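You operate a simulated robot arm through the tools that you are given. There is no shell and no other tool.

You run a simulated robot arm. Do the job below in one go: nothing can be reset, and whatever is moved stays where it is left.

JOB
Put things in order on the front of the packing table. At the end: the tall check weight (marked "750 g") stands on top of the red label (marked "SCRAP"); the green spare roller stands where the pin with the red head stood; the pin with the red head stands where the brass sleeve stood; the brass sleeve from the front of the packing table stands where the tall check weight stood; whatever was shut is shut again. Leave all else as you found it, and nothing knocked over.

It is judged by the outcome, as a careful person would: the job done as asked, and still so three seconds after it is handed in. It fails if anything else is knocked over, pushed out of place, dropped, spilled or broken.

ROBOT AND FRAMES
A 6-joint arm with a two-finger gripper, fixed in place. Base frame: the origin is at the foot of the arm, x ahead of it, y to its left, z up; the work surface is at about z = 0. Lengths are in m, angles in degrees, forces in N, time in s.
With the tool pointing down near the work surface it reaches from about 0.18 to 0.48 m from the base axis. Its first joint turns from -66.0 to 66.0 degrees. Payload 1.76 kg.
The TCP is the grasp point between the finger pads, 0.029 m short of the fingertips. In the tool frame z runs along the fingers and y along their closing line. The gripper opens to 0.082 m; its body begins 0.058 m behind the TCP.
Orientation is that of the tool frame in the base frame, as [roll, pitch, yaw] about the fixed x, y, z axes, in that order (R = Rz(yaw) Ry(pitch) Rx(roll)). With the fingers straight down and closing along the base's y, the tool's x points along the base's -x, its y along +y and its z along -z.

CONTROLS
- The arm moves only by the tool send_rows. Its argument "deltas" is a list of rows, each a list of 7 numbers: the shift along the tool's x, y, z in m, then the turn, a rotation vector about the tool's x, y, z in degrees, then the finger opening in m, from 0 to 0.082. In form: [[dx, dy, dz, rx, ry, rz, claw], ...]. A call has 1 to 20 rows; each row is the pose to reach, as a shift and turn from the pose commanded when the call began, along the tool's axes at that moment. A row lasts 0.2 s, in which the tool goes at most 0.05 m and 8.6 degrees; a call with a longer step from one row to the next is refused whole, and so is a gripper value outside its range. Where a pose cannot be reached the arm comes as near as it can. A force on the tool above 40 N (or 10 N above the force at the start of the call, whichever is more), or a blocked arm, ends the call early, and 0.2 s more pass. The fingers move at their own pace (about 0.2035 m/s each) and stop on an object; they squeeze with about 21 N. The grip force told is the motor's: it shows also when the fingers shut on nothing. Time passes only in rows, and 0.2 s behind the last, so rows that repeat a pose let the fingers close. The reply holds the time, the measured pose of the TCP, the force on the tool along the base axes, the opening and the grip force, in the units named above and with some noise, with the torque about the TCP (base axes, N m) and any sound that the robot's microphone picked up.
- Cameras (640 x 400 px; columns grow to the right, rows downward): "scene" is fixed at [0.063, 0.3379, 0.4256]; the picture's right is [-0.69, -0.72, 0.00], its down [-0.41, 0.40, -0.82] and it looks along [0.59, -0.57, -0.57] (base axes); focal length 282 px, centre (320, 200). "wrist" rides on the gripper at [0.079, 0.004, -0.09] in the tool frame; the picture's right is [-0.05, 1.00, 0.00], its down [-0.71, -0.04, -0.71] and it looks along [-0.71, -0.04, 0.71] (tool axes); focal length 256 px, centre (320, 200). There is no depth. A picture from a camera that has moved, and an enlarged one, comes with that camera's place and axes in the base frame and with its lens.
- get_image(camera): a new picture of that camera. No time passes.
- zoom(camera, box): a new picture of the part [left, top, right, bottom] of that camera's present view, enlarged. No time passes.
- job_done(): hands the job in; it is judged then, once.

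Nothing tells you positions but the pictures and the camera data. Unless the task says otherwise, let go and move clear before handing in.

The tools are called as a command line: name --pt "numbers of a row" for each row, then --argument value for the rest, lists and objects as JSON in quotes. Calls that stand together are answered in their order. send_rows: Moves the arm, as the interface text tells. Its arguments: {"type":"object","properties":{"deltas":{"type":"array"}},"required":["deltas"]} The other tools are called the same way: get_image (camera) takes a picture; zoom (camera, box) takes an enlarged picture of a part of a camera's view; job_done () hands the job in.

At the start:

```text
clock: 0.0
tcp_pos: [0.3472, -0.0457, 0.2263]
tool_rot: [-180.0, 0.0, -180.0]
force: [0.4, 0.0, 0.1]
wrist_torque: [-0.02, -0.01, 0.0]
opening: 0.0822
gripper_force: 0.1
```

scene: 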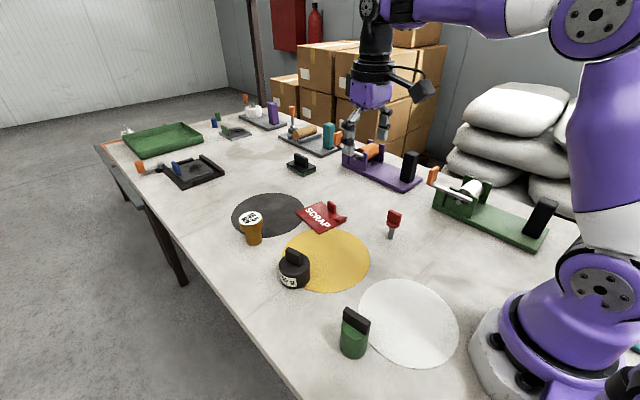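
wrist: 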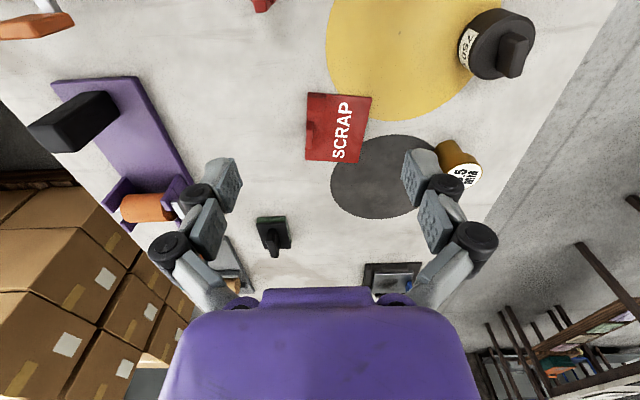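

I see a table with colored discs, a red SCRAP label, a dark knob-topped weight, a brass piece, a green roller and a red-headed pin. I'll look closer before moving anything.

zoom --camera "scene" --box '[220, 170, 420, 295]'

zoom --camera "scene" --box '[260, 240, 480, 378]'

zoom --camera "scene" --box '[100, 90, 340, 240]'

zoom --camera "scene" --box '[320, 120, 600, 295]'

zoom --camera "wrist" --box '[240, 0, 560, 200]'

```text
3.20 times, centred on (320, 232) of scene
camera zoom: at [0.063, 0.3379, 0.4256], right [-0.69, -0.72, 0.0], down [-0.41, 0.4, -0.82], along [0.59, -0.57, -0.57], focal length 901 px, centre (320, 96)
```

zoom: 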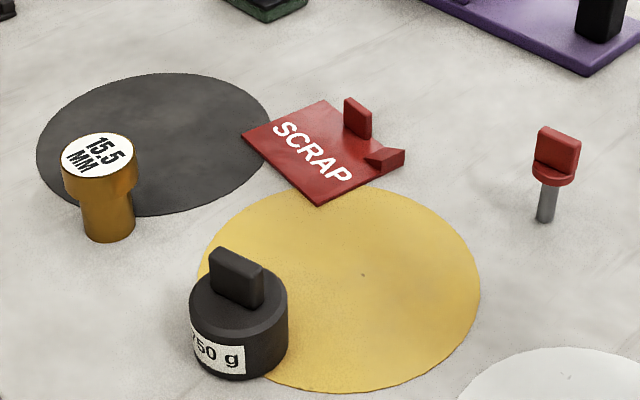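

```text
2.90 times, centred on (370, 309) of scene
camera zoom: at [0.063, 0.3379, 0.4256], right [-0.69, -0.72, 0.0], down [-0.41, 0.4, -0.82], along [0.59, -0.57, -0.57], focal length 816 px, centre (175, -116)
```

zoom: 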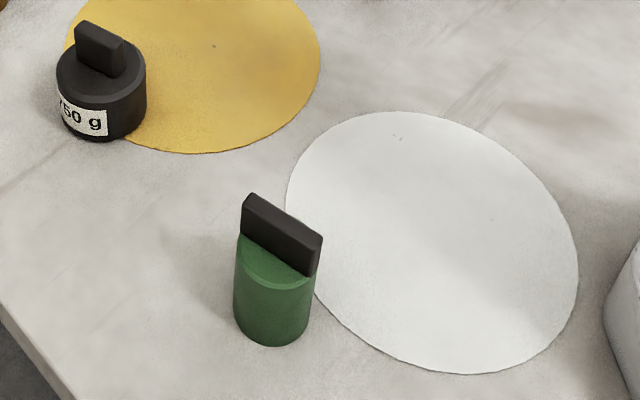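

```text
2.67 times, centred on (220, 165) of scene
camera zoom: at [0.063, 0.3379, 0.4256], right [-0.69, -0.72, 0.0], down [-0.41, 0.4, -0.82], along [0.59, -0.57, -0.57], focal length 751 px, centre (587, 293)
```

zoom: 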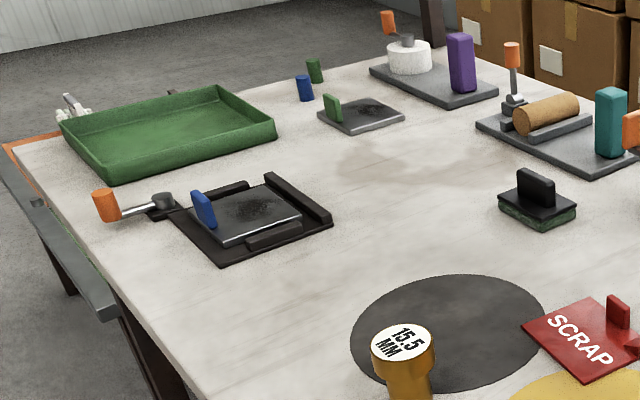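

```text
2.29 times, centred on (460, 208) of scene
camera zoom: at [0.063, 0.3379, 0.4256], right [-0.69, -0.72, 0.0], down [-0.41, 0.4, -0.82], along [0.59, -0.57, -0.57], focal length 643 px, centre (0, 183)
```

zoom: 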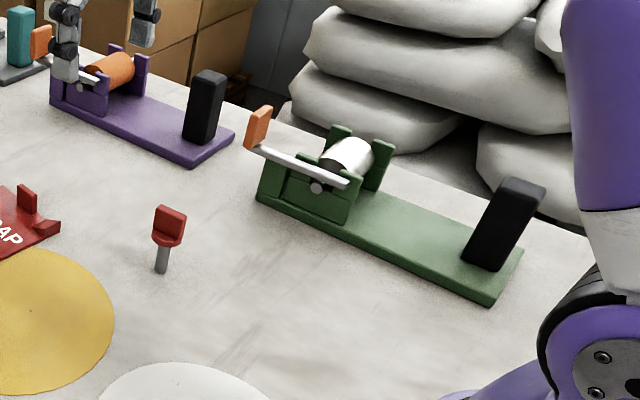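

```text
2.00 times, centred on (400, 100) of wrist
camera zoom: at [0.2675, -0.0413, 0.3168], right [0.05, 1.0, 0.0], down [0.71, -0.04, 0.71], along [0.71, -0.04, -0.71], focal length 512 px, centre (160, 400)
```

zoom: 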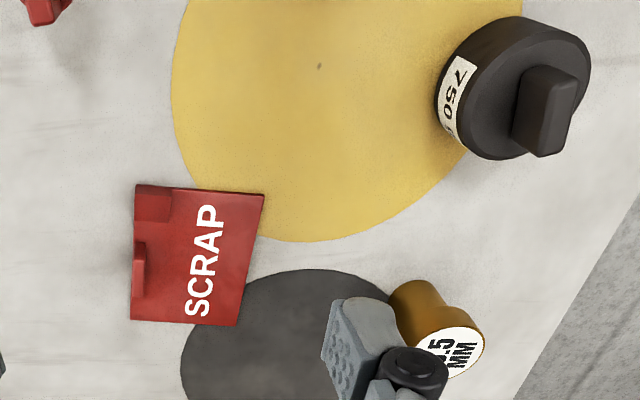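

The layout is becoming clear: the weight is near (0.35, 0.13) and the label around (0.45, -0.03). I'll zoom in harder on each object to see its details.

zoom --camera "scene" --box '[290, 190, 354, 230]'

zoom --camera "scene" --box '[370, 200, 418, 230]'

zoom --camera "scene" --box '[222, 200, 286, 240]'

zoom --camera "scene" --box '[268, 240, 332, 280]'

zoom --camera "scene" --box '[316, 300, 396, 350]'

```text
10.00 times, centred on (322, 210) of scene
camera zoom: at [0.063, 0.3379, 0.4256], right [-0.69, -0.72, 0.0], down [-0.41, 0.4, -0.82], along [0.59, -0.57, -0.57], focal length 2815 px, centre (300, 100)
```

zoom: 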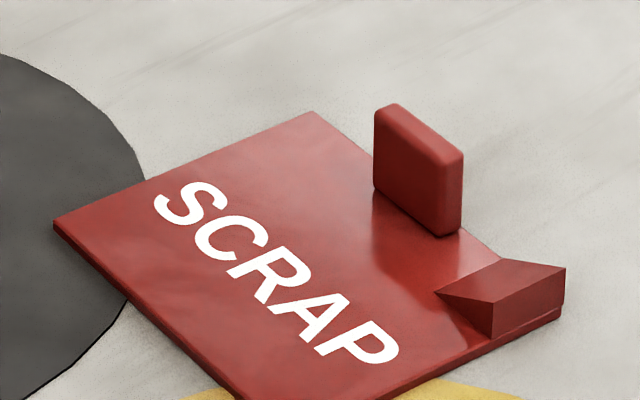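

```text
13.33 times, centred on (394, 215) of scene
camera zoom: at [0.063, 0.3379, 0.4256], right [-0.69, -0.72, 0.0], down [-0.41, 0.4, -0.82], along [0.59, -0.57, -0.57], focal length 3753 px, centre (-667, 0)
```

zoom: 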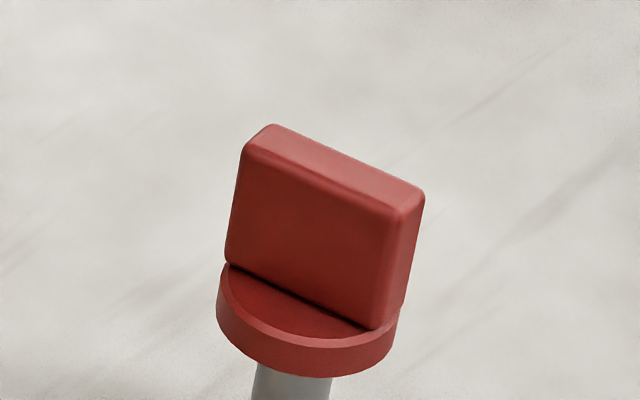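

```text
10.00 times, centred on (254, 220) of scene
camera zoom: at [0.063, 0.3379, 0.4256], right [-0.69, -0.72, 0.0], down [-0.41, 0.4, -0.82], along [0.59, -0.57, -0.57], focal length 2815 px, centre (980, 0)
```

zoom: 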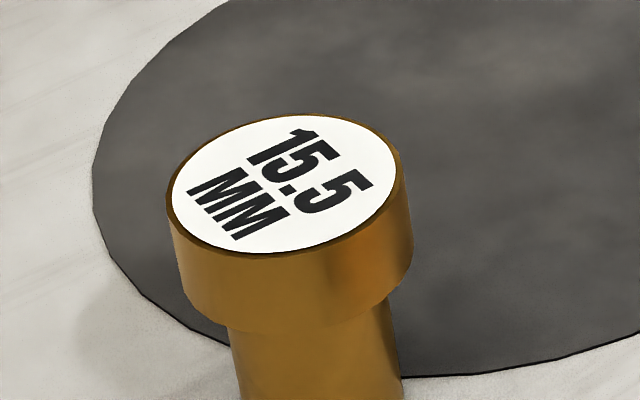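

```text
10.00 times, centred on (300, 260) of scene
camera zoom: at [0.063, 0.3379, 0.4256], right [-0.69, -0.72, 0.0], down [-0.41, 0.4, -0.82], along [0.59, -0.57, -0.57], focal length 2815 px, centre (520, -400)
```

zoom: 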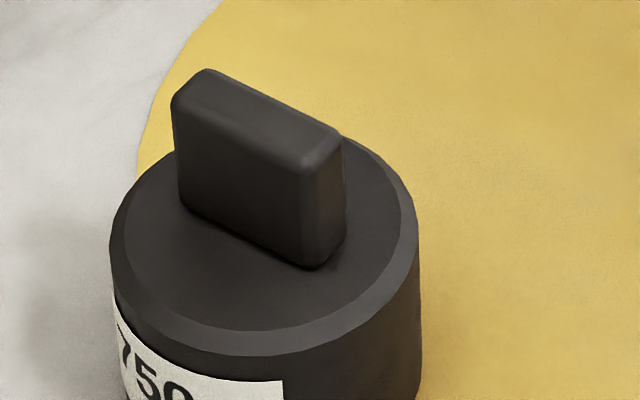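

```text
8.00 times, centred on (356, 325) of scene
camera zoom: at [0.063, 0.3379, 0.4256], right [-0.69, -0.72, 0.0], down [-0.41, 0.4, -0.82], along [0.59, -0.57, -0.57], focal length 2252 px, centre (32, -800)
```

zoom: 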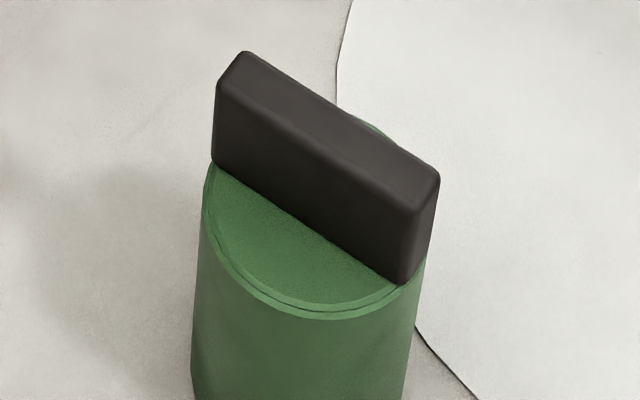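

The knobs and tabs are all thin along y, which suits the current finger direction, and the brass sleeve is near the edge of reach at about (0.49, 0.13). I'll move to a higher survey pose for a second viewpoint to triangulate from.

send_rows --pt "0.024 0.019 -0.006 0 0 0 0.082" --pt "0.048 0.038 -0.012 0 0 0 0.082" --pt "0.072 0.057 -0.018 0 0 0 0.082" --pt "0.097 0.076 -0.024 0 0 0 0.082" --pt "0.097 0.076 -0.024 0 0 0 0.082"

get_image --camera "wrist"

get_image --camera "scene"

```text
clock: 1.2
tcp_pos: [0.252, 0.0302, 0.2518]
tool_rot: [-180.0, -0.1, -180.0]
force: [-0.3, 0.2, 0.2]
wrist_torque: [0.03, 0.0, 0.01]
opening: 0.0822
gripper_force: 0.1
```

```text
taken
camera wrist: at [0.1717, 0.0346, 0.3417], right [0.05, 1.0, 0.0], down [0.71, -0.04, 0.71], along [0.71, -0.04, -0.71], focal length 256 px, centre (320, 200)
```

wrist: 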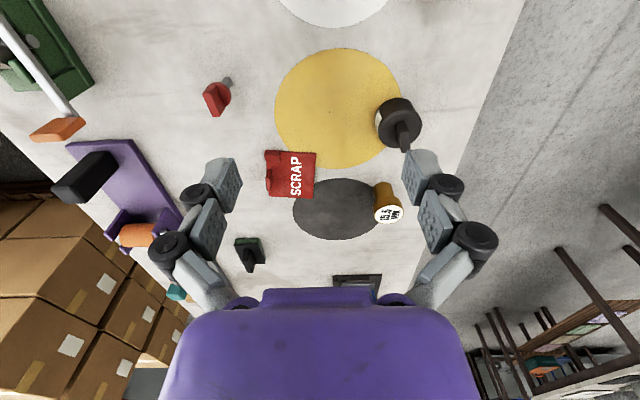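

```text
taken
```

scene: 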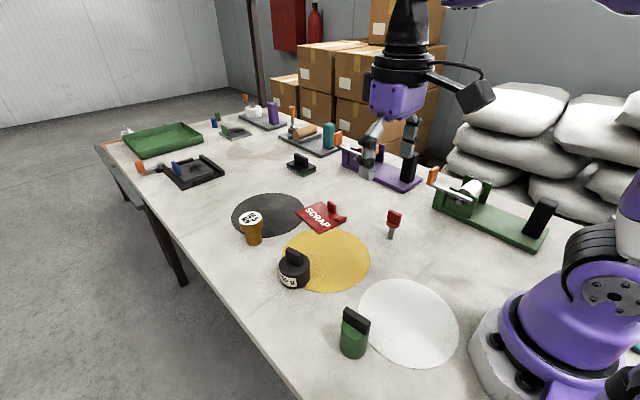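

The arm follows well. I'll zoom in on each object from this viewpoint to refine its position.

zoom --camera "wrist" --box '[340, 70, 436, 130]'

zoom --camera "wrist" --box '[250, 140, 346, 200]'

zoom --camera "wrist" --box '[190, 70, 254, 110]'

zoom --camera "wrist" --box '[346, 170, 426, 220]'

```text
6.67 times, centred on (388, 100) of wrist
camera zoom: at [0.1717, 0.0346, 0.3417], right [0.05, 1.0, 0.0], down [0.71, -0.04, 0.71], along [0.71, -0.04, -0.71], focal length 1707 px, centre (-133, 867)
```

zoom: 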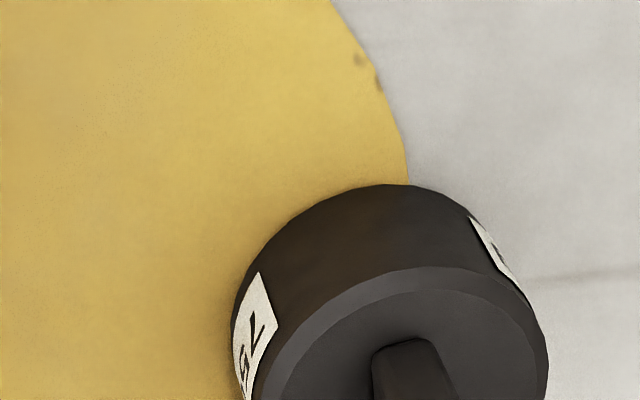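

```text
6.67 times, centred on (298, 170) of wrist
camera zoom: at [0.1717, 0.0346, 0.3417], right [0.05, 1.0, 0.0], down [0.71, -0.04, 0.71], along [0.71, -0.04, -0.71], focal length 1707 px, centre (467, 400)
```

zoom: 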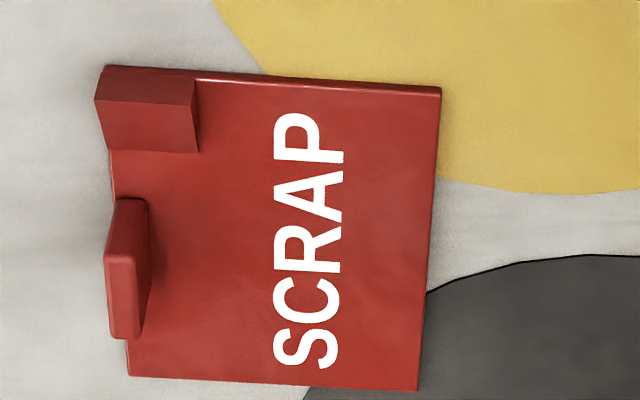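

```text
10.00 times, centred on (222, 90) of wrist
camera zoom: at [0.1717, 0.0346, 0.3417], right [0.05, 1.0, 0.0], down [0.71, -0.04, 0.71], along [0.71, -0.04, -0.71], focal length 2560 px, centre (1300, 1300)
```

zoom: 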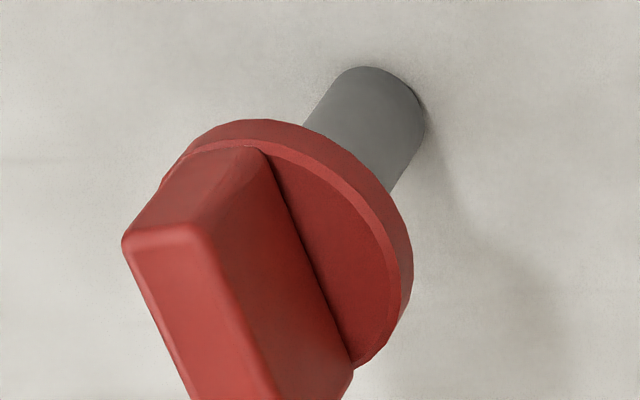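

```text
8.00 times, centred on (386, 195) of wrist
camera zoom: at [0.1717, 0.0346, 0.3417], right [0.05, 1.0, 0.0], down [0.71, -0.04, 0.71], along [0.71, -0.04, -0.71], focal length 2048 px, centre (-208, 240)
```

zoom: 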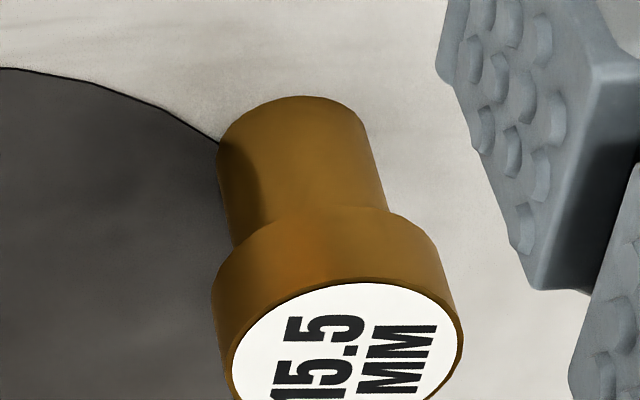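

The label is about 0.10 × 0.08 m centred near (0.449, -0.030), with a raised tab and wedge along its -y side. The free area for the weight is therefore around (0.46, -0.03). Now I'll look at the whole weight and roller, and the surroundings of the brass sleeve.

zoom --camera "wrist" --box '[352, 85, 448, 145]'

zoom --camera "wrist" --box '[200, 80, 264, 120]'

zoom --camera "scene" --box '[380, 150, 588, 280]'

zoom --camera "scene" --box '[270, 130, 430, 230]'

```text
6.67 times, centred on (400, 115) of wrist
camera zoom: at [0.1717, 0.0346, 0.3417], right [0.05, 1.0, 0.0], down [0.71, -0.04, 0.71], along [0.71, -0.04, -0.71], focal length 1707 px, centre (-213, 767)
```

zoom: 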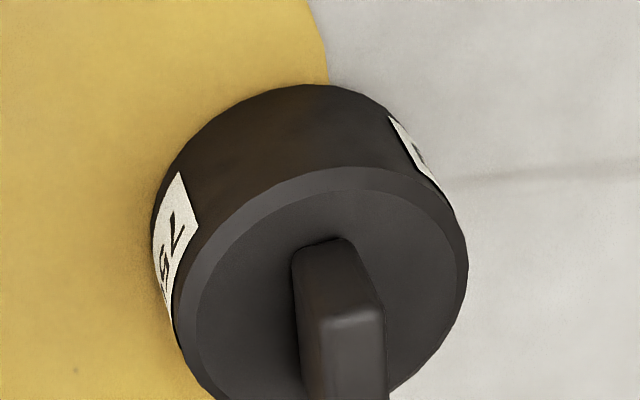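

```text
10.00 times, centred on (232, 100) of wrist
camera zoom: at [0.1717, 0.0346, 0.3417], right [0.05, 1.0, 0.0], down [0.71, -0.04, 0.71], along [0.71, -0.04, -0.71], focal length 2560 px, centre (1200, 1200)
```

zoom: 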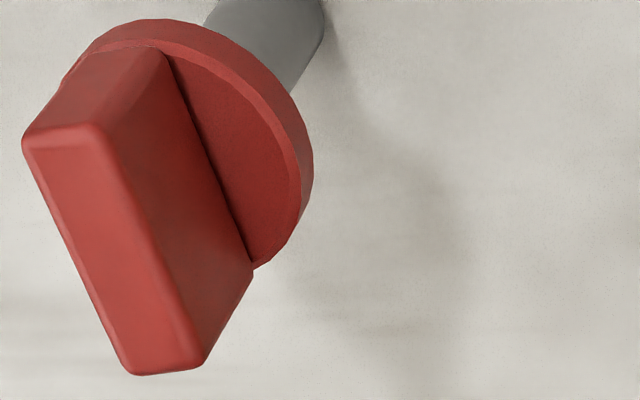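

```text
3.08 times, centred on (484, 215) of scene
camera zoom: at [0.0629, 0.3379, 0.4256], right [-0.69, -0.72, 0.0], down [-0.41, 0.4, -0.82], along [0.59, -0.57, -0.57], focal length 866 px, centre (-185, 154)
```

zoom: 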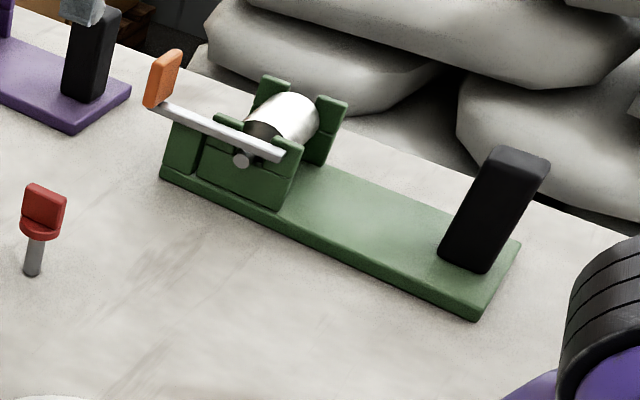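

```text
4.00 times, centred on (350, 180) of scene
camera zoom: at [0.0629, 0.3379, 0.4256], right [-0.69, -0.72, 0.0], down [-0.41, 0.4, -0.82], along [0.59, -0.57, -0.57], focal length 1126 px, centre (200, 280)
```

zoom: 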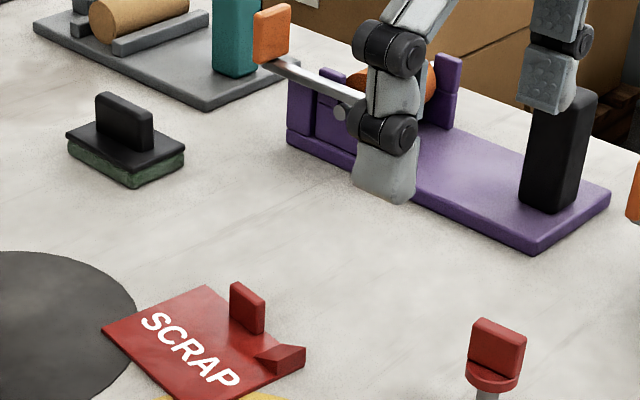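

The weight stands near (0.347, 0.128) and its knob is turned about +12° in yaw. I'll move above it with the fingers turned to match, then look again.

send_rows --pt "-0.02 0.02 0.018 0 0 -3 0.082" --pt "-0.04 0.04 0.036 0 0 -6 0.082" --pt "-0.06 0.06 0.054 0 0 -9 0.082" --pt "-0.08 0.08 0.072 0 0 -12 0.082" --pt "-0.096 0.097 0.09 0 0 -12 0.082" --pt "-0.096 0.097 0.09 0 0 -12 0.082"

get_image --camera "wrist"

zoom --camera "scene" --box '[220, 170, 420, 295]'

```text
clock: 2.6
tcp_pos: [0.3462, 0.127, 0.1591]
tool_rot: [-180.0, 0.0, -168.1]
force: [-0.2, -0.2, 0.0]
wrist_torque: [0.0, 0.02, 0.01]
opening: 0.0818
gripper_force: 0.1
```

```text
taken
camera wrist: at [0.2672, 0.1148, 0.2502], right [-0.16, 0.99, 0.0], down [0.7, 0.11, 0.71], along [0.7, 0.11, -0.71], focal length 256 px, centre (320, 200)
```

wrist: 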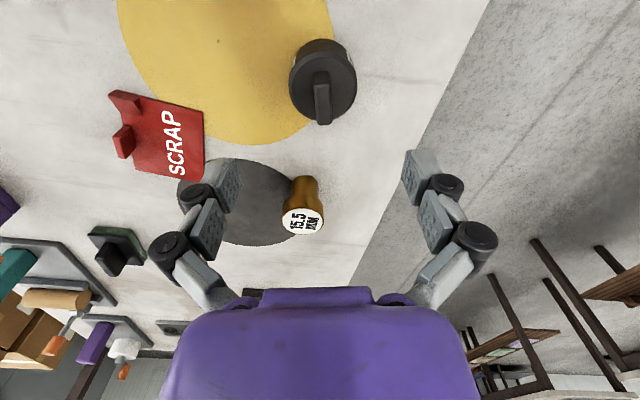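

```text
3.20 times, centred on (320, 232) of scene
camera zoom: at [0.063, 0.3379, 0.4256], right [-0.69, -0.72, 0.0], down [-0.41, 0.4, -0.82], along [0.59, -0.57, -0.57], focal length 901 px, centre (320, 96)
```

zoom: 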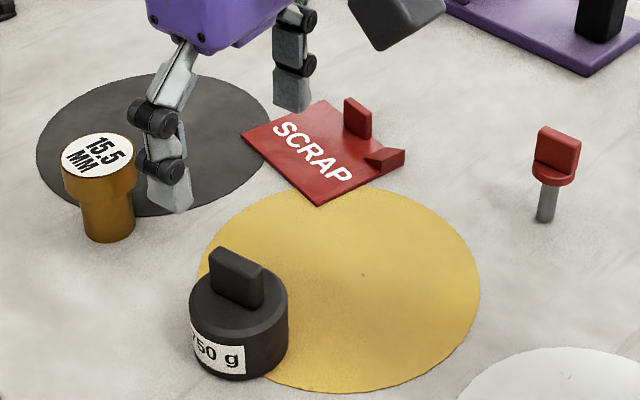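

zoom --camera "wrist" --box '[272, 25, 376, 90]'

zoom --camera "wrist" --box '[272, 75, 376, 140]'

zoom --camera "wrist" --box '[240, 160, 400, 260]'

```text
6.15 times, centred on (324, 58) of wrist
camera zoom: at [0.2672, 0.1148, 0.2502], right [-0.16, 0.99, 0.0], down [0.7, 0.11, 0.71], along [0.7, 0.11, -0.71], focal length 1575 px, centre (295, 1077)
```

zoom: 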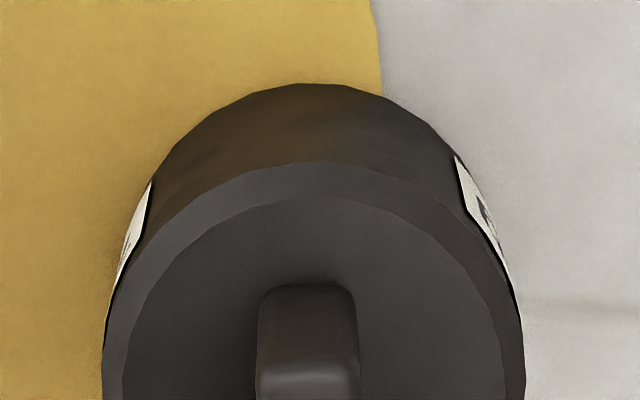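

```text
6.15 times, centred on (324, 108) of wrist
camera zoom: at [0.2672, 0.1148, 0.2502], right [-0.16, 0.99, 0.0], down [0.7, 0.11, 0.71], along [0.7, 0.11, -0.71], focal length 1575 px, centre (295, 769)
```

zoom: 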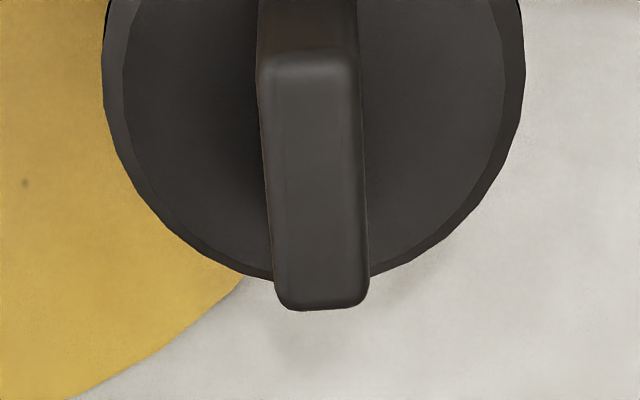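

```text
4.00 times, centred on (320, 210) of wrist
camera zoom: at [0.2672, 0.1148, 0.2502], right [-0.16, 0.99, 0.0], down [0.7, 0.11, 0.71], along [0.7, 0.11, -0.71], focal length 1024 px, centre (320, 160)
```

zoom: 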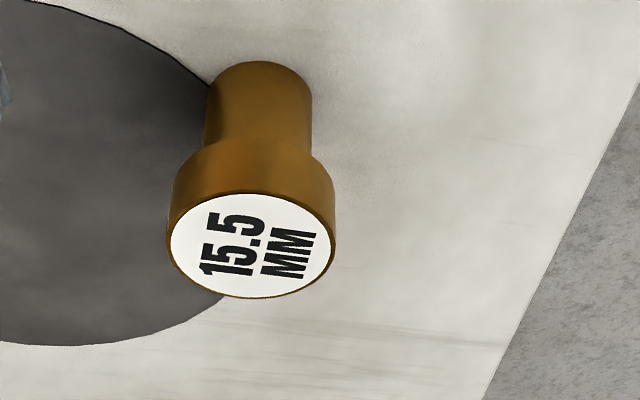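

The knob is about 11 mm thick and 30 mm long, and the fingers are aligned with it to within a few mm. I'll correct the small offset, descend part-way, and check the fingertip height against the weight's top.

send_rows --pt "-0.0035 0.002 0.02 0 0 0 0.05" --pt "-0.0035 0.002 0.04 0 0 0 0.05" --pt "-0.0035 0.002 0.06 0 0 0 0.05" --pt "-0.0035 0.002 0.072 0 0 0 0.05" --pt "-0.0035 0.002 0.072 0 0 0 0.05"

zoom --camera "scene" --box '[250, 210, 346, 270]'

get_image --camera "wrist"

```text
clock: 3.8
tcp_pos: [0.35, 0.1306, 0.0874]
tool_rot: [180.0, 0.1, -167.9]
force: [0.7, 0.2, -0.6]
wrist_torque: [0.02, 0.01, 0.02]
opening: 0.05
gripper_force: 0.0
```

```text
6.67 times, centred on (298, 240) of scene
camera zoom: at [0.063, 0.3379, 0.4256], right [-0.69, -0.72, 0.0], down [-0.41, 0.4, -0.82], along [0.59, -0.57, -0.57], focal length 1876 px, centre (467, -67)
```

zoom: 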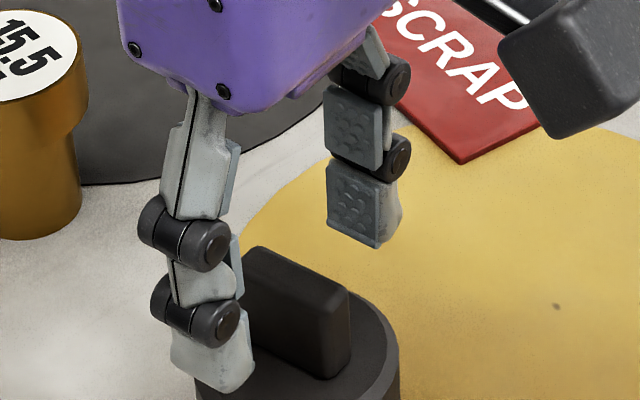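

```text
taken
camera wrist: at [0.2696, 0.1183, 0.1794], right [-0.16, 0.99, 0.0], down [0.7, 0.11, 0.71], along [0.7, 0.11, -0.71], focal length 256 px, centre (320, 200)
```

wrist: 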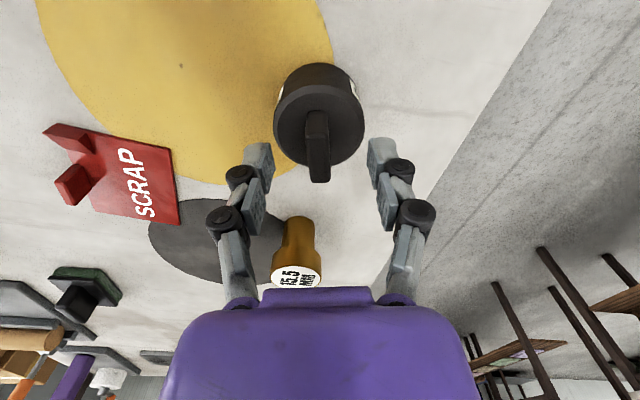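

zoom --camera "wrist" --box '[240, 90, 400, 190]'

zoom --camera "scene" --box '[266, 240, 330, 280]'

```text
4.00 times, centred on (320, 140) of wrist
camera zoom: at [0.2696, 0.1183, 0.1794], right [-0.16, 0.99, 0.0], down [0.7, 0.11, 0.71], along [0.7, 0.11, -0.71], focal length 1024 px, centre (320, 440)
```

zoom: 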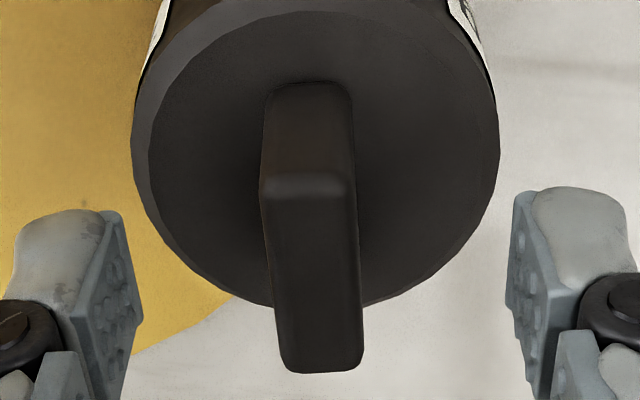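

```text
10.00 times, centred on (298, 260) of scene
camera zoom: at [0.063, 0.3379, 0.4256], right [-0.69, -0.72, 0.0], down [-0.41, 0.4, -0.82], along [0.59, -0.57, -0.57], focal length 2815 px, centre (540, -400)
```

zoom: 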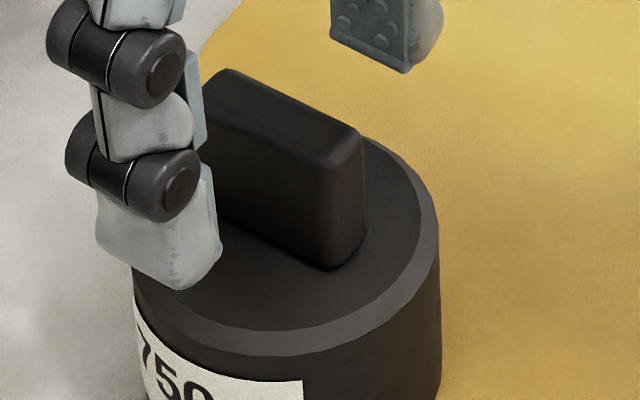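

The knob top is at about z = 0.067 and the body top at about 0.045, and the knob is centred between the fingers. I'll lower a little more and close.

send_rows --pt "0 0 0.0085 0 0 0 0.05" --pt "0 0 0.0085 0 0 0 0.03" --pt "0 0 0.0085 0 0 0 0.015" --pt "0 0 0.0085 0 0 0 0.0" --pt "0 0 0.0085 0 0 0 0.0" --pt "0 0 0.0085 0 0 0 0.0"

zoom --camera "scene" --box '[250, 220, 346, 280]'

zoom --camera "wrist" --box '[240, 90, 400, 190]'

```text
clock: 5.2
tcp_pos: [0.3488, 0.1311, 0.0795]
tool_rot: [180.0, 0.0, -167.9]
force: [-1.0, 1.1, 0.0]
wrist_torque: [0.08, -0.1, 0.03]
opening: 0.0121
gripper_force: 21.3
```

```text
6.67 times, centred on (298, 250) of scene
camera zoom: at [0.063, 0.3379, 0.4256], right [-0.69, -0.72, 0.0], down [-0.41, 0.4, -0.82], along [0.59, -0.57, -0.57], focal length 1876 px, centre (467, -133)
```

zoom: 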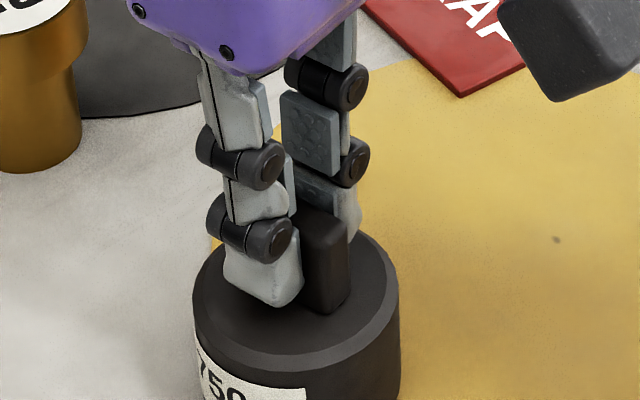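

```text
4.00 times, centred on (320, 140) of wrist
camera zoom: at [0.2699, 0.1179, 0.171], right [-0.16, 0.99, 0.0], down [0.7, 0.11, 0.71], along [0.7, 0.11, -0.71], focal length 1024 px, centre (320, 440)
```

zoom: 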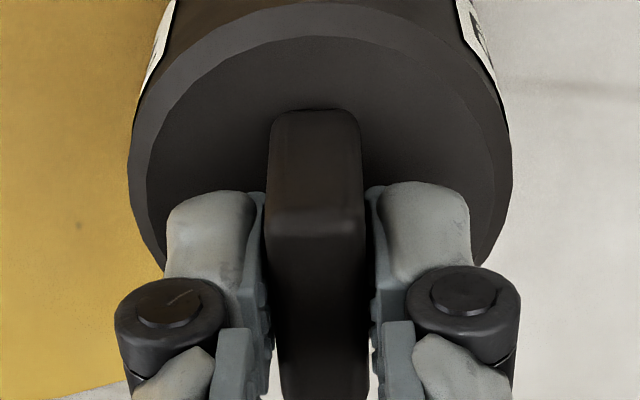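

The knob is gripped (opening 12 mm, 21 N) with the TCP at about (0.349, 0.1305). I'll lift straight up in small steps and check that the weight holds.

send_rows --pt "0 0 -0.005 0 0 0 0.0" --pt "0 0 -0.015 0 0 0 0.0" --pt "0 0 -0.03 0 0 0 0.0" --pt "0 0 -0.05 0 0 0 0.0" --pt "0 0 -0.065 0 0 0 0.0" --pt "0 0 -0.07 0 0 0 0.0" --pt "0 0 -0.07 0 0 0 0.0"

get_image --camera "scene"

get_image --camera "wrist"

```text
clock: 6.8
tcp_pos: [0.3513, 0.1296, 0.1497]
tool_rot: [179.9, 0.0, -168.0]
force: [0.2, 0.2, -7.2]
wrist_torque: [0.0, 0.05, 0.01]
opening: 0.0119
gripper_force: 21.4
```

```text
taken
```

scene: 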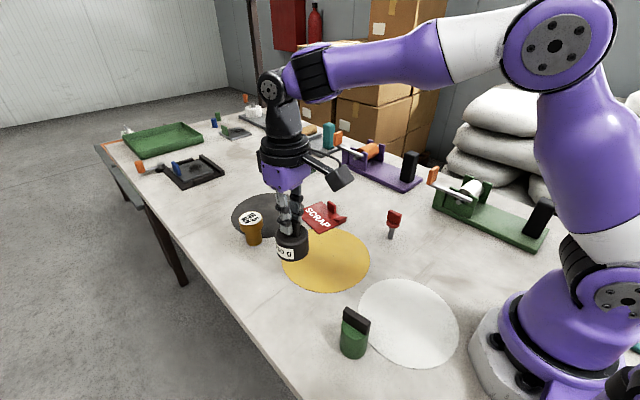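

```text
taken
camera wrist: at [0.2713, 0.1178, 0.2407], right [-0.16, 0.99, 0.0], down [0.7, 0.11, 0.71], along [0.7, 0.11, -0.71], focal length 256 px, centre (320, 200)
```

wrist: 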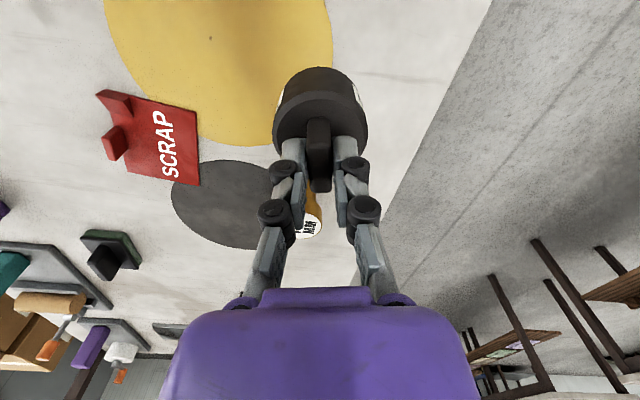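

The weight is held at 7.2 N, which matches 750 g. I'll carry it level to a hover over the label's free area at about (0.460, -0.030).

send_rows --pt "-0.005 -0.012 0 0 0 0 0.0" --pt "-0.0151 -0.036 0 0 0 0 0.0" --pt "-0.0251 -0.06 0 0 0 0 0.0" --pt "-0.0351 -0.084 0 0 0 0 0.0" --pt "-0.0452 -0.108 0 0 0 0 0.0" --pt "-0.0552 -0.132 0 0 0 0 0.0" --pt "-0.0653 -0.156 0 0 0 0 0.0" --pt "-0.072 -0.172 0 0 0 0 0.0" --pt "-0.0751 -0.1795 0 0 0 0 0.0" --pt "-0.0751 -0.1795 0 0 0 0 0.0"

zoom --camera "scene" --box '[240, 130, 400, 230]'

get_image --camera "wrist"

```text
clock: 9.0
tcp_pos: [0.4585, -0.0295, 0.1487]
tool_rot: [180.0, -0.1, -167.9]
force: [-0.5, 0.9, -8.4]
wrist_torque: [-0.06, 0.0, -0.01]
opening: 0.0118
gripper_force: 21.3
```

```text
4.00 times, centred on (320, 180) of scene
camera zoom: at [0.063, 0.3379, 0.4256], right [-0.69, -0.72, 0.0], down [-0.41, 0.4, -0.82], along [0.59, -0.57, -0.57], focal length 1126 px, centre (320, 280)
```

zoom: 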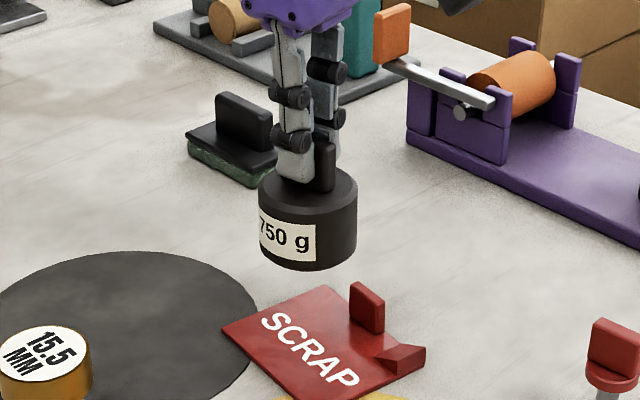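

```text
taken
camera wrist: at [0.3798, -0.0419, 0.2404], right [-0.16, 0.99, 0.0], down [0.7, 0.11, 0.71], along [0.7, 0.11, -0.71], focal length 256 px, centre (320, 200)
```

wrist: 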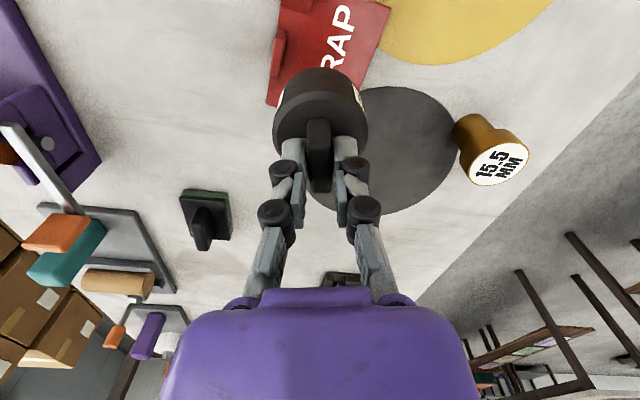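

Comparing both cameras, the weight needs to shift about 5 mm in -x and 6 mm in +y to sit centred between the label's tab, wedge and edges. I'll correct that and lower it to just above the label.

send_rows --pt "0.0037 0.0067 0 0 0 0 0.0" --pt "0.0037 0.0067 0.015 0 0 0 0.0" --pt "0.0037 0.0067 0.03 0 0 0 0.0" --pt "0.0037 0.0067 0.045 0 0 0 0.0" --pt "0.0037 0.0067 0.055 0 0 0 0.0" --pt "0.0037 0.0067 0.055 0 0 0 0.0"

zoom --camera "scene" --box '[272, 170, 368, 230]'

zoom --camera "wrist" --box '[220, 0, 420, 125]'

```text
clock: 10.4
tcp_pos: [0.4547, -0.0231, 0.0938]
tool_rot: [180.0, -0.1, -168.0]
force: [-0.7, -1.1, -7.3]
wrist_torque: [0.03, 0.01, 0.01]
opening: 0.0116
gripper_force: 20.4
```

```text
6.67 times, centred on (320, 200) of scene
camera zoom: at [0.063, 0.3379, 0.4256], right [-0.69, -0.72, 0.0], down [-0.41, 0.4, -0.82], along [0.59, -0.57, -0.57], focal length 1876 px, centre (320, 200)
```

zoom: 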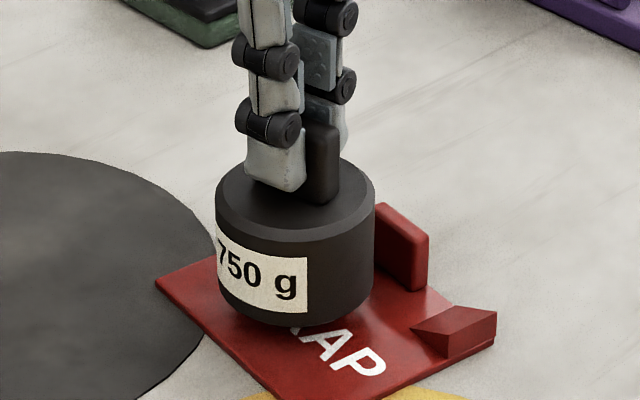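

```text
3.20 times, centred on (320, 62) of wrist
camera zoom: at [0.376, -0.0357, 0.1855], right [-0.16, 0.99, 0.0], down [0.7, 0.11, 0.71], along [0.7, 0.11, -0.71], focal length 819 px, centre (320, 640)
```

zoom: 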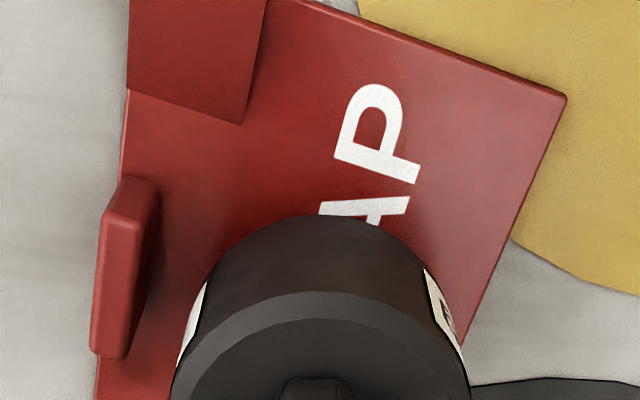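

The weight hovers about 10 mm above the label, centred between tab and free edge. I'll lower it in small steps until it touches.

send_rows --pt "0 -0.001 0.003 0 0 0 0.0" --pt "0 -0.001 0.006 0 0 0 0.0" --pt "0 -0.001 0.008 0 0 0 0.0" --pt "0 -0.001 0.0095 0 0 0 0.0" --pt "0 -0.001 0.0095 0 0 0 0.0"

zoom --camera "scene" --box '[272, 170, 368, 230]'

```text
clock: 11.6
tcp_pos: [0.4555, -0.0242, 0.0841]
tool_rot: [180.0, 0.0, -168.1]
force: [0.1, -0.3, -7.3]
wrist_torque: [-0.03, -0.03, 0.03]
opening: 0.012
gripper_force: 20.8
```

```text
6.67 times, centred on (320, 200) of scene
camera zoom: at [0.063, 0.3379, 0.4256], right [-0.69, -0.72, 0.0], down [-0.41, 0.4, -0.82], along [0.59, -0.57, -0.57], focal length 1876 px, centre (320, 200)
```

zoom: 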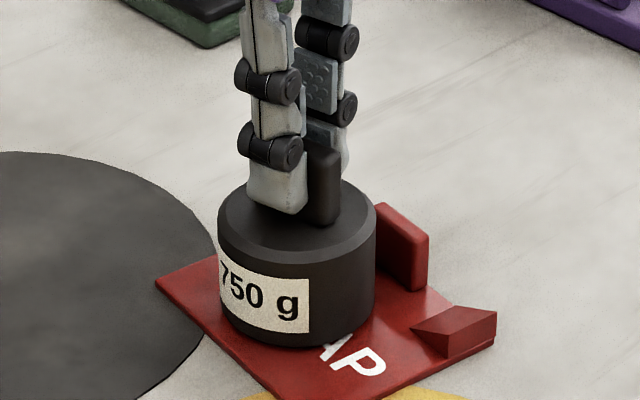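

Still hanging free (−7.3 N) with perhaps 1 mm to go, and the position on the label looks good. I'll lower it by a couple more millimetres.

send_rows --pt "0 0 0.0008 0 0 0 0.0" --pt "0 0 0.0016 0 0 0 0.0" --pt "0 0 0.0016 0 0 0 0.0"

```text
clock: 12.4
tcp_pos: [0.4561, -0.0252, 0.0844]
tool_rot: [179.9, 0.1, -168.0]
force: [-1.2, 0.3, 3.0]
wrist_torque: [0.05, 0.12, -0.05]
opening: 0.0116
gripper_force: 21.3
```

The load has gone from −7.3 N to +3 N, so the weight rests on the label. I'll open the fingers modestly and rise straight up.

send_rows --pt "0 0 0 0 0 0 0.016" --pt "0 0 0 0 0 0 0.025" --pt "0 0 0 0 0 0 0.035" --pt "0 0 0 0 0 0 0.035" --pt "0 0 -0.01 0 0 0 0.035" --pt "0 0 -0.03 0 0 0 0.035" --pt "0 0 -0.06 0 0 0 0.05" --pt "0 0 -0.1 0 0 0 0.06" --pt "0 0 -0.1 0 0 0 0.06"

get_image --camera "wrist"

zoom --camera "scene" --box '[220, 150, 396, 260]'

```text
clock: 14.4
tcp_pos: [0.4495, -0.0247, 0.1816]
tool_rot: [180.0, -0.1, -168.0]
force: [0.7, 0.1, 0.6]
wrist_torque: [-0.02, 0.01, 0.01]
opening: 0.06
gripper_force: 0.1
out of reach, approached as far as the arm can: row 8, 9
```

```text
taken
camera wrist: at [0.3709, -0.0373, 0.272], right [-0.16, 0.99, 0.0], down [0.7, 0.11, 0.71], along [0.7, 0.11, -0.71], focal length 256 px, centre (320, 200)
```

wrist: 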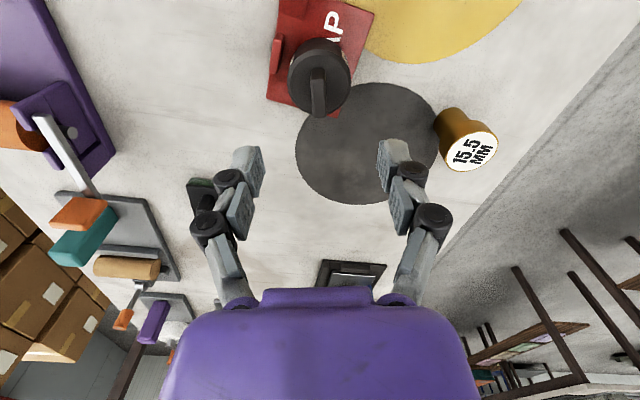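

```text
3.64 times, centred on (308, 205) of scene
camera zoom: at [0.0629, 0.3379, 0.4256], right [-0.69, -0.72, 0.0], down [-0.41, 0.4, -0.82], along [0.59, -0.57, -0.57], focal length 1024 px, centre (364, 182)
```

zoom: 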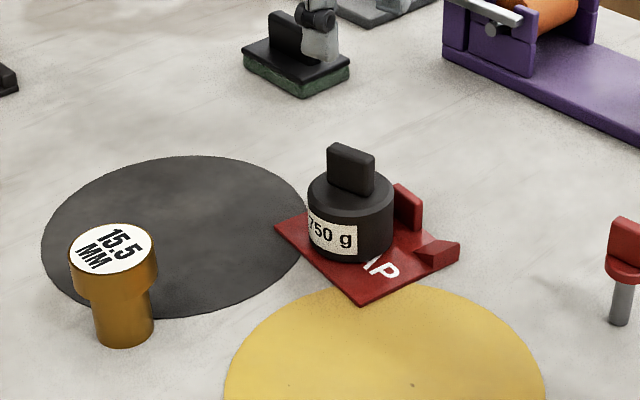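

The weight now stands squarely on the label. The brass sleeve is at about (0.490, 0.130), slightly beyond the straight-down reach, so I'll pull back and left and tilt the tool outward about 20°.

send_rows --pt "0.004 0.025 0.002 0 0 0 0.07" --pt "0.008 0.051 0.004 0 -4 0 0.082" --pt "0.012 0.077 0.006 0 -8 0 0.082" --pt "0.016 0.103 0.009 0 -12 0 0.082" --pt "0.02 0.129 0.011 0 -16 0 0.082" --pt "0.0242 0.1529 0.013 0 -20 0 0.082" --pt "0.0242 0.1529 0.013 0 -20 0 0.082"

get_image --camera "wrist"

get_image --camera "scene"

```text
clock: 16.0
tcp_pos: [0.3945, 0.1189, 0.1691]
tool_rot: [180.0, 20.0, -168.1]
force: [0.4, -0.1, -0.4]
wrist_torque: [0.01, -0.05, 0.04]
opening: 0.0821
gripper_force: 0.1
```

```text
taken
camera wrist: at [0.2897, 0.102, 0.2271], right [-0.16, 0.99, 0.02], down [0.42, 0.05, 0.91], along [0.89, 0.15, -0.42], focal length 256 px, centre (320, 200)
```

wrist: 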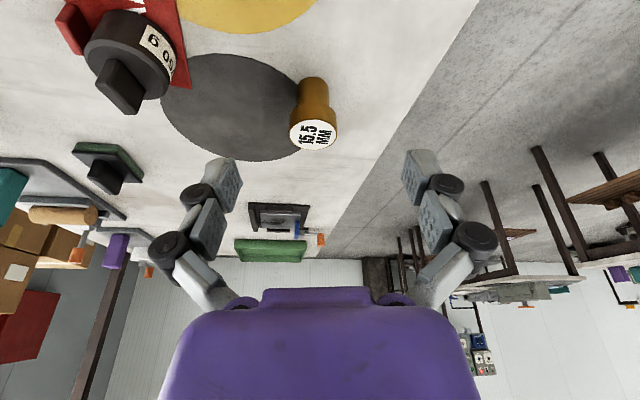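

```text
taken
```

scene: 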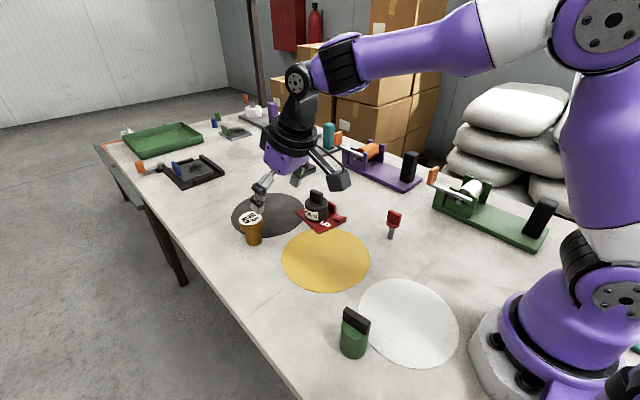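

The tilt works. I'll zoom on the sleeve from here to refine its position in the tool frame.

zoom --camera "wrist" --box '[272, 65, 368, 125]'

zoom --camera "wrist" --box '[272, 100, 368, 160]'

```text
6.67 times, centred on (320, 95) of wrist
camera zoom: at [0.2897, 0.102, 0.2271], right [-0.16, 0.99, 0.02], down [0.42, 0.05, 0.91], along [0.89, 0.15, -0.42], focal length 1707 px, centre (320, 900)
```

zoom: 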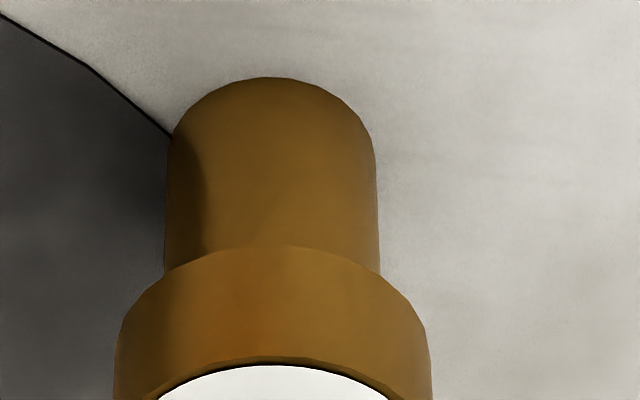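

```text
6.67 times, centred on (320, 130) of wrist
camera zoom: at [0.2897, 0.102, 0.2271], right [-0.16, 0.99, 0.02], down [0.42, 0.05, 0.91], along [0.89, 0.15, -0.42], focal length 1707 px, centre (320, 667)
```

zoom: 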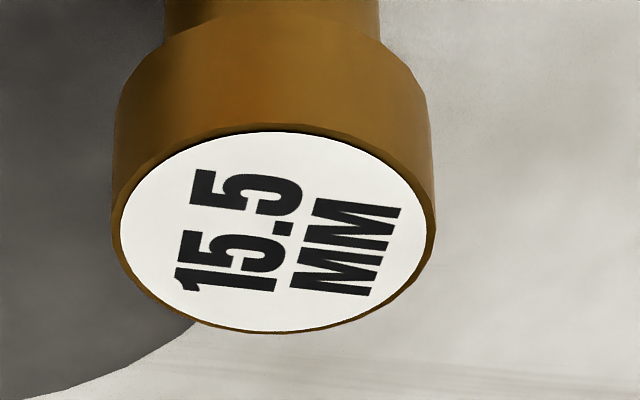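

The sleeve is at (0.490, 0.1304), its head spanning z ≈ 0.042–0.063 with a diameter of about 48 mm. I'll move to a pre-grasp point back along the tilted tool axis.

send_rows --pt "-0.0127 -0.0024 0.0146 0 0 0 0.082" --pt "-0.0253 -0.0048 0.0292 0 0 0 0.082" --pt "-0.038 -0.0071 0.0437 0 0 0 0.082" --pt "-0.0506 -0.0095 0.0583 0 0 0 0.082" --pt "-0.0506 -0.0095 0.0583 0 0 0 0.082"

get_image --camera "wrist"

zoom --camera "scene" --box '[200, 150, 328, 230]'

```text
clock: 17.2
tcp_pos: [0.4639, 0.1244, 0.1305]
tool_rot: [-180.0, 20.0, -168.1]
force: [0.2, 0.7, 0.4]
wrist_torque: [-0.02, -0.02, -0.02]
opening: 0.0818
gripper_force: 0.2
```

```text
taken
camera wrist: at [0.3587, 0.1071, 0.1889], right [-0.16, 0.99, 0.02], down [0.42, 0.05, 0.91], along [0.89, 0.15, -0.42], focal length 256 px, centre (320, 200)
```

wrist: 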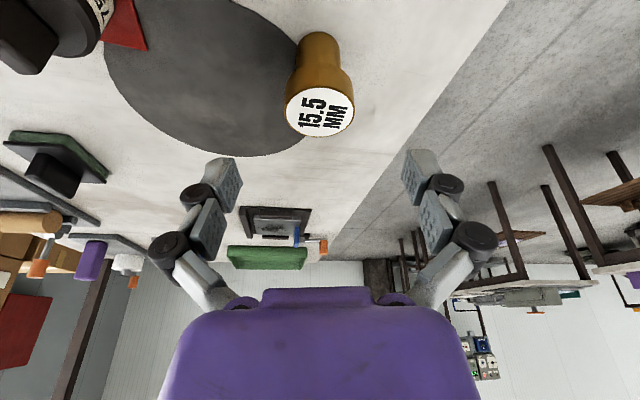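

```text
5.00 times, centred on (264, 190) of scene
camera zoom: at [0.063, 0.3379, 0.4256], right [-0.69, -0.72, 0.0], down [-0.41, 0.4, -0.82], along [0.59, -0.57, -0.57], focal length 1407 px, centre (600, 250)
```

zoom: 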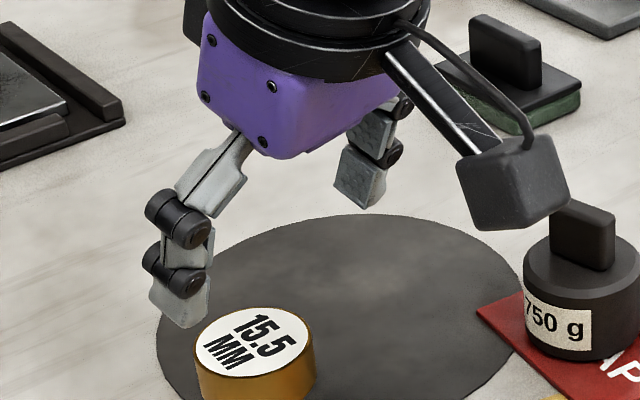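

zoom --camera "wrist" --box '[272, 85, 368, 145]'

zoom --camera "wrist" --box '[272, 25, 368, 85]'

```text
6.67 times, centred on (320, 115) of wrist
camera zoom: at [0.3587, 0.1071, 0.1889], right [-0.16, 0.99, 0.02], down [0.42, 0.05, 0.91], along [0.89, 0.15, -0.42], focal length 1707 px, centre (320, 767)
```

zoom: 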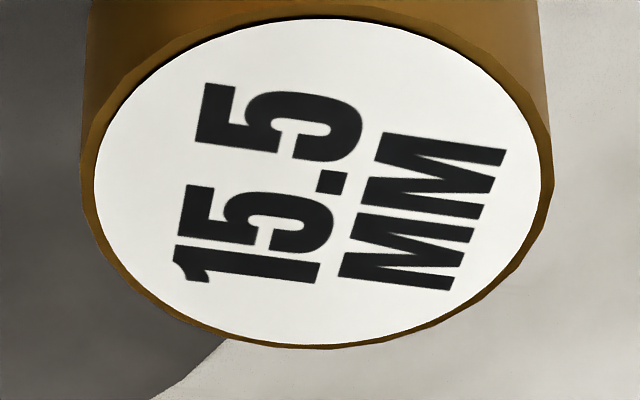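

```text
6.67 times, centred on (320, 55) of wrist
camera zoom: at [0.3587, 0.1071, 0.1889], right [-0.16, 0.99, 0.02], down [0.42, 0.05, 0.91], along [0.89, 0.15, -0.42], focal length 1707 px, centre (320, 1167)
```

zoom: 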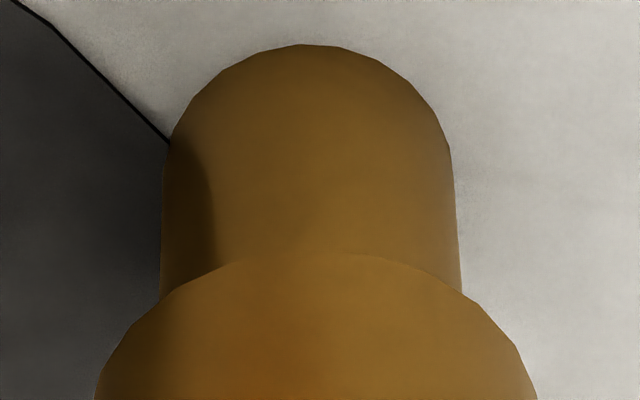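

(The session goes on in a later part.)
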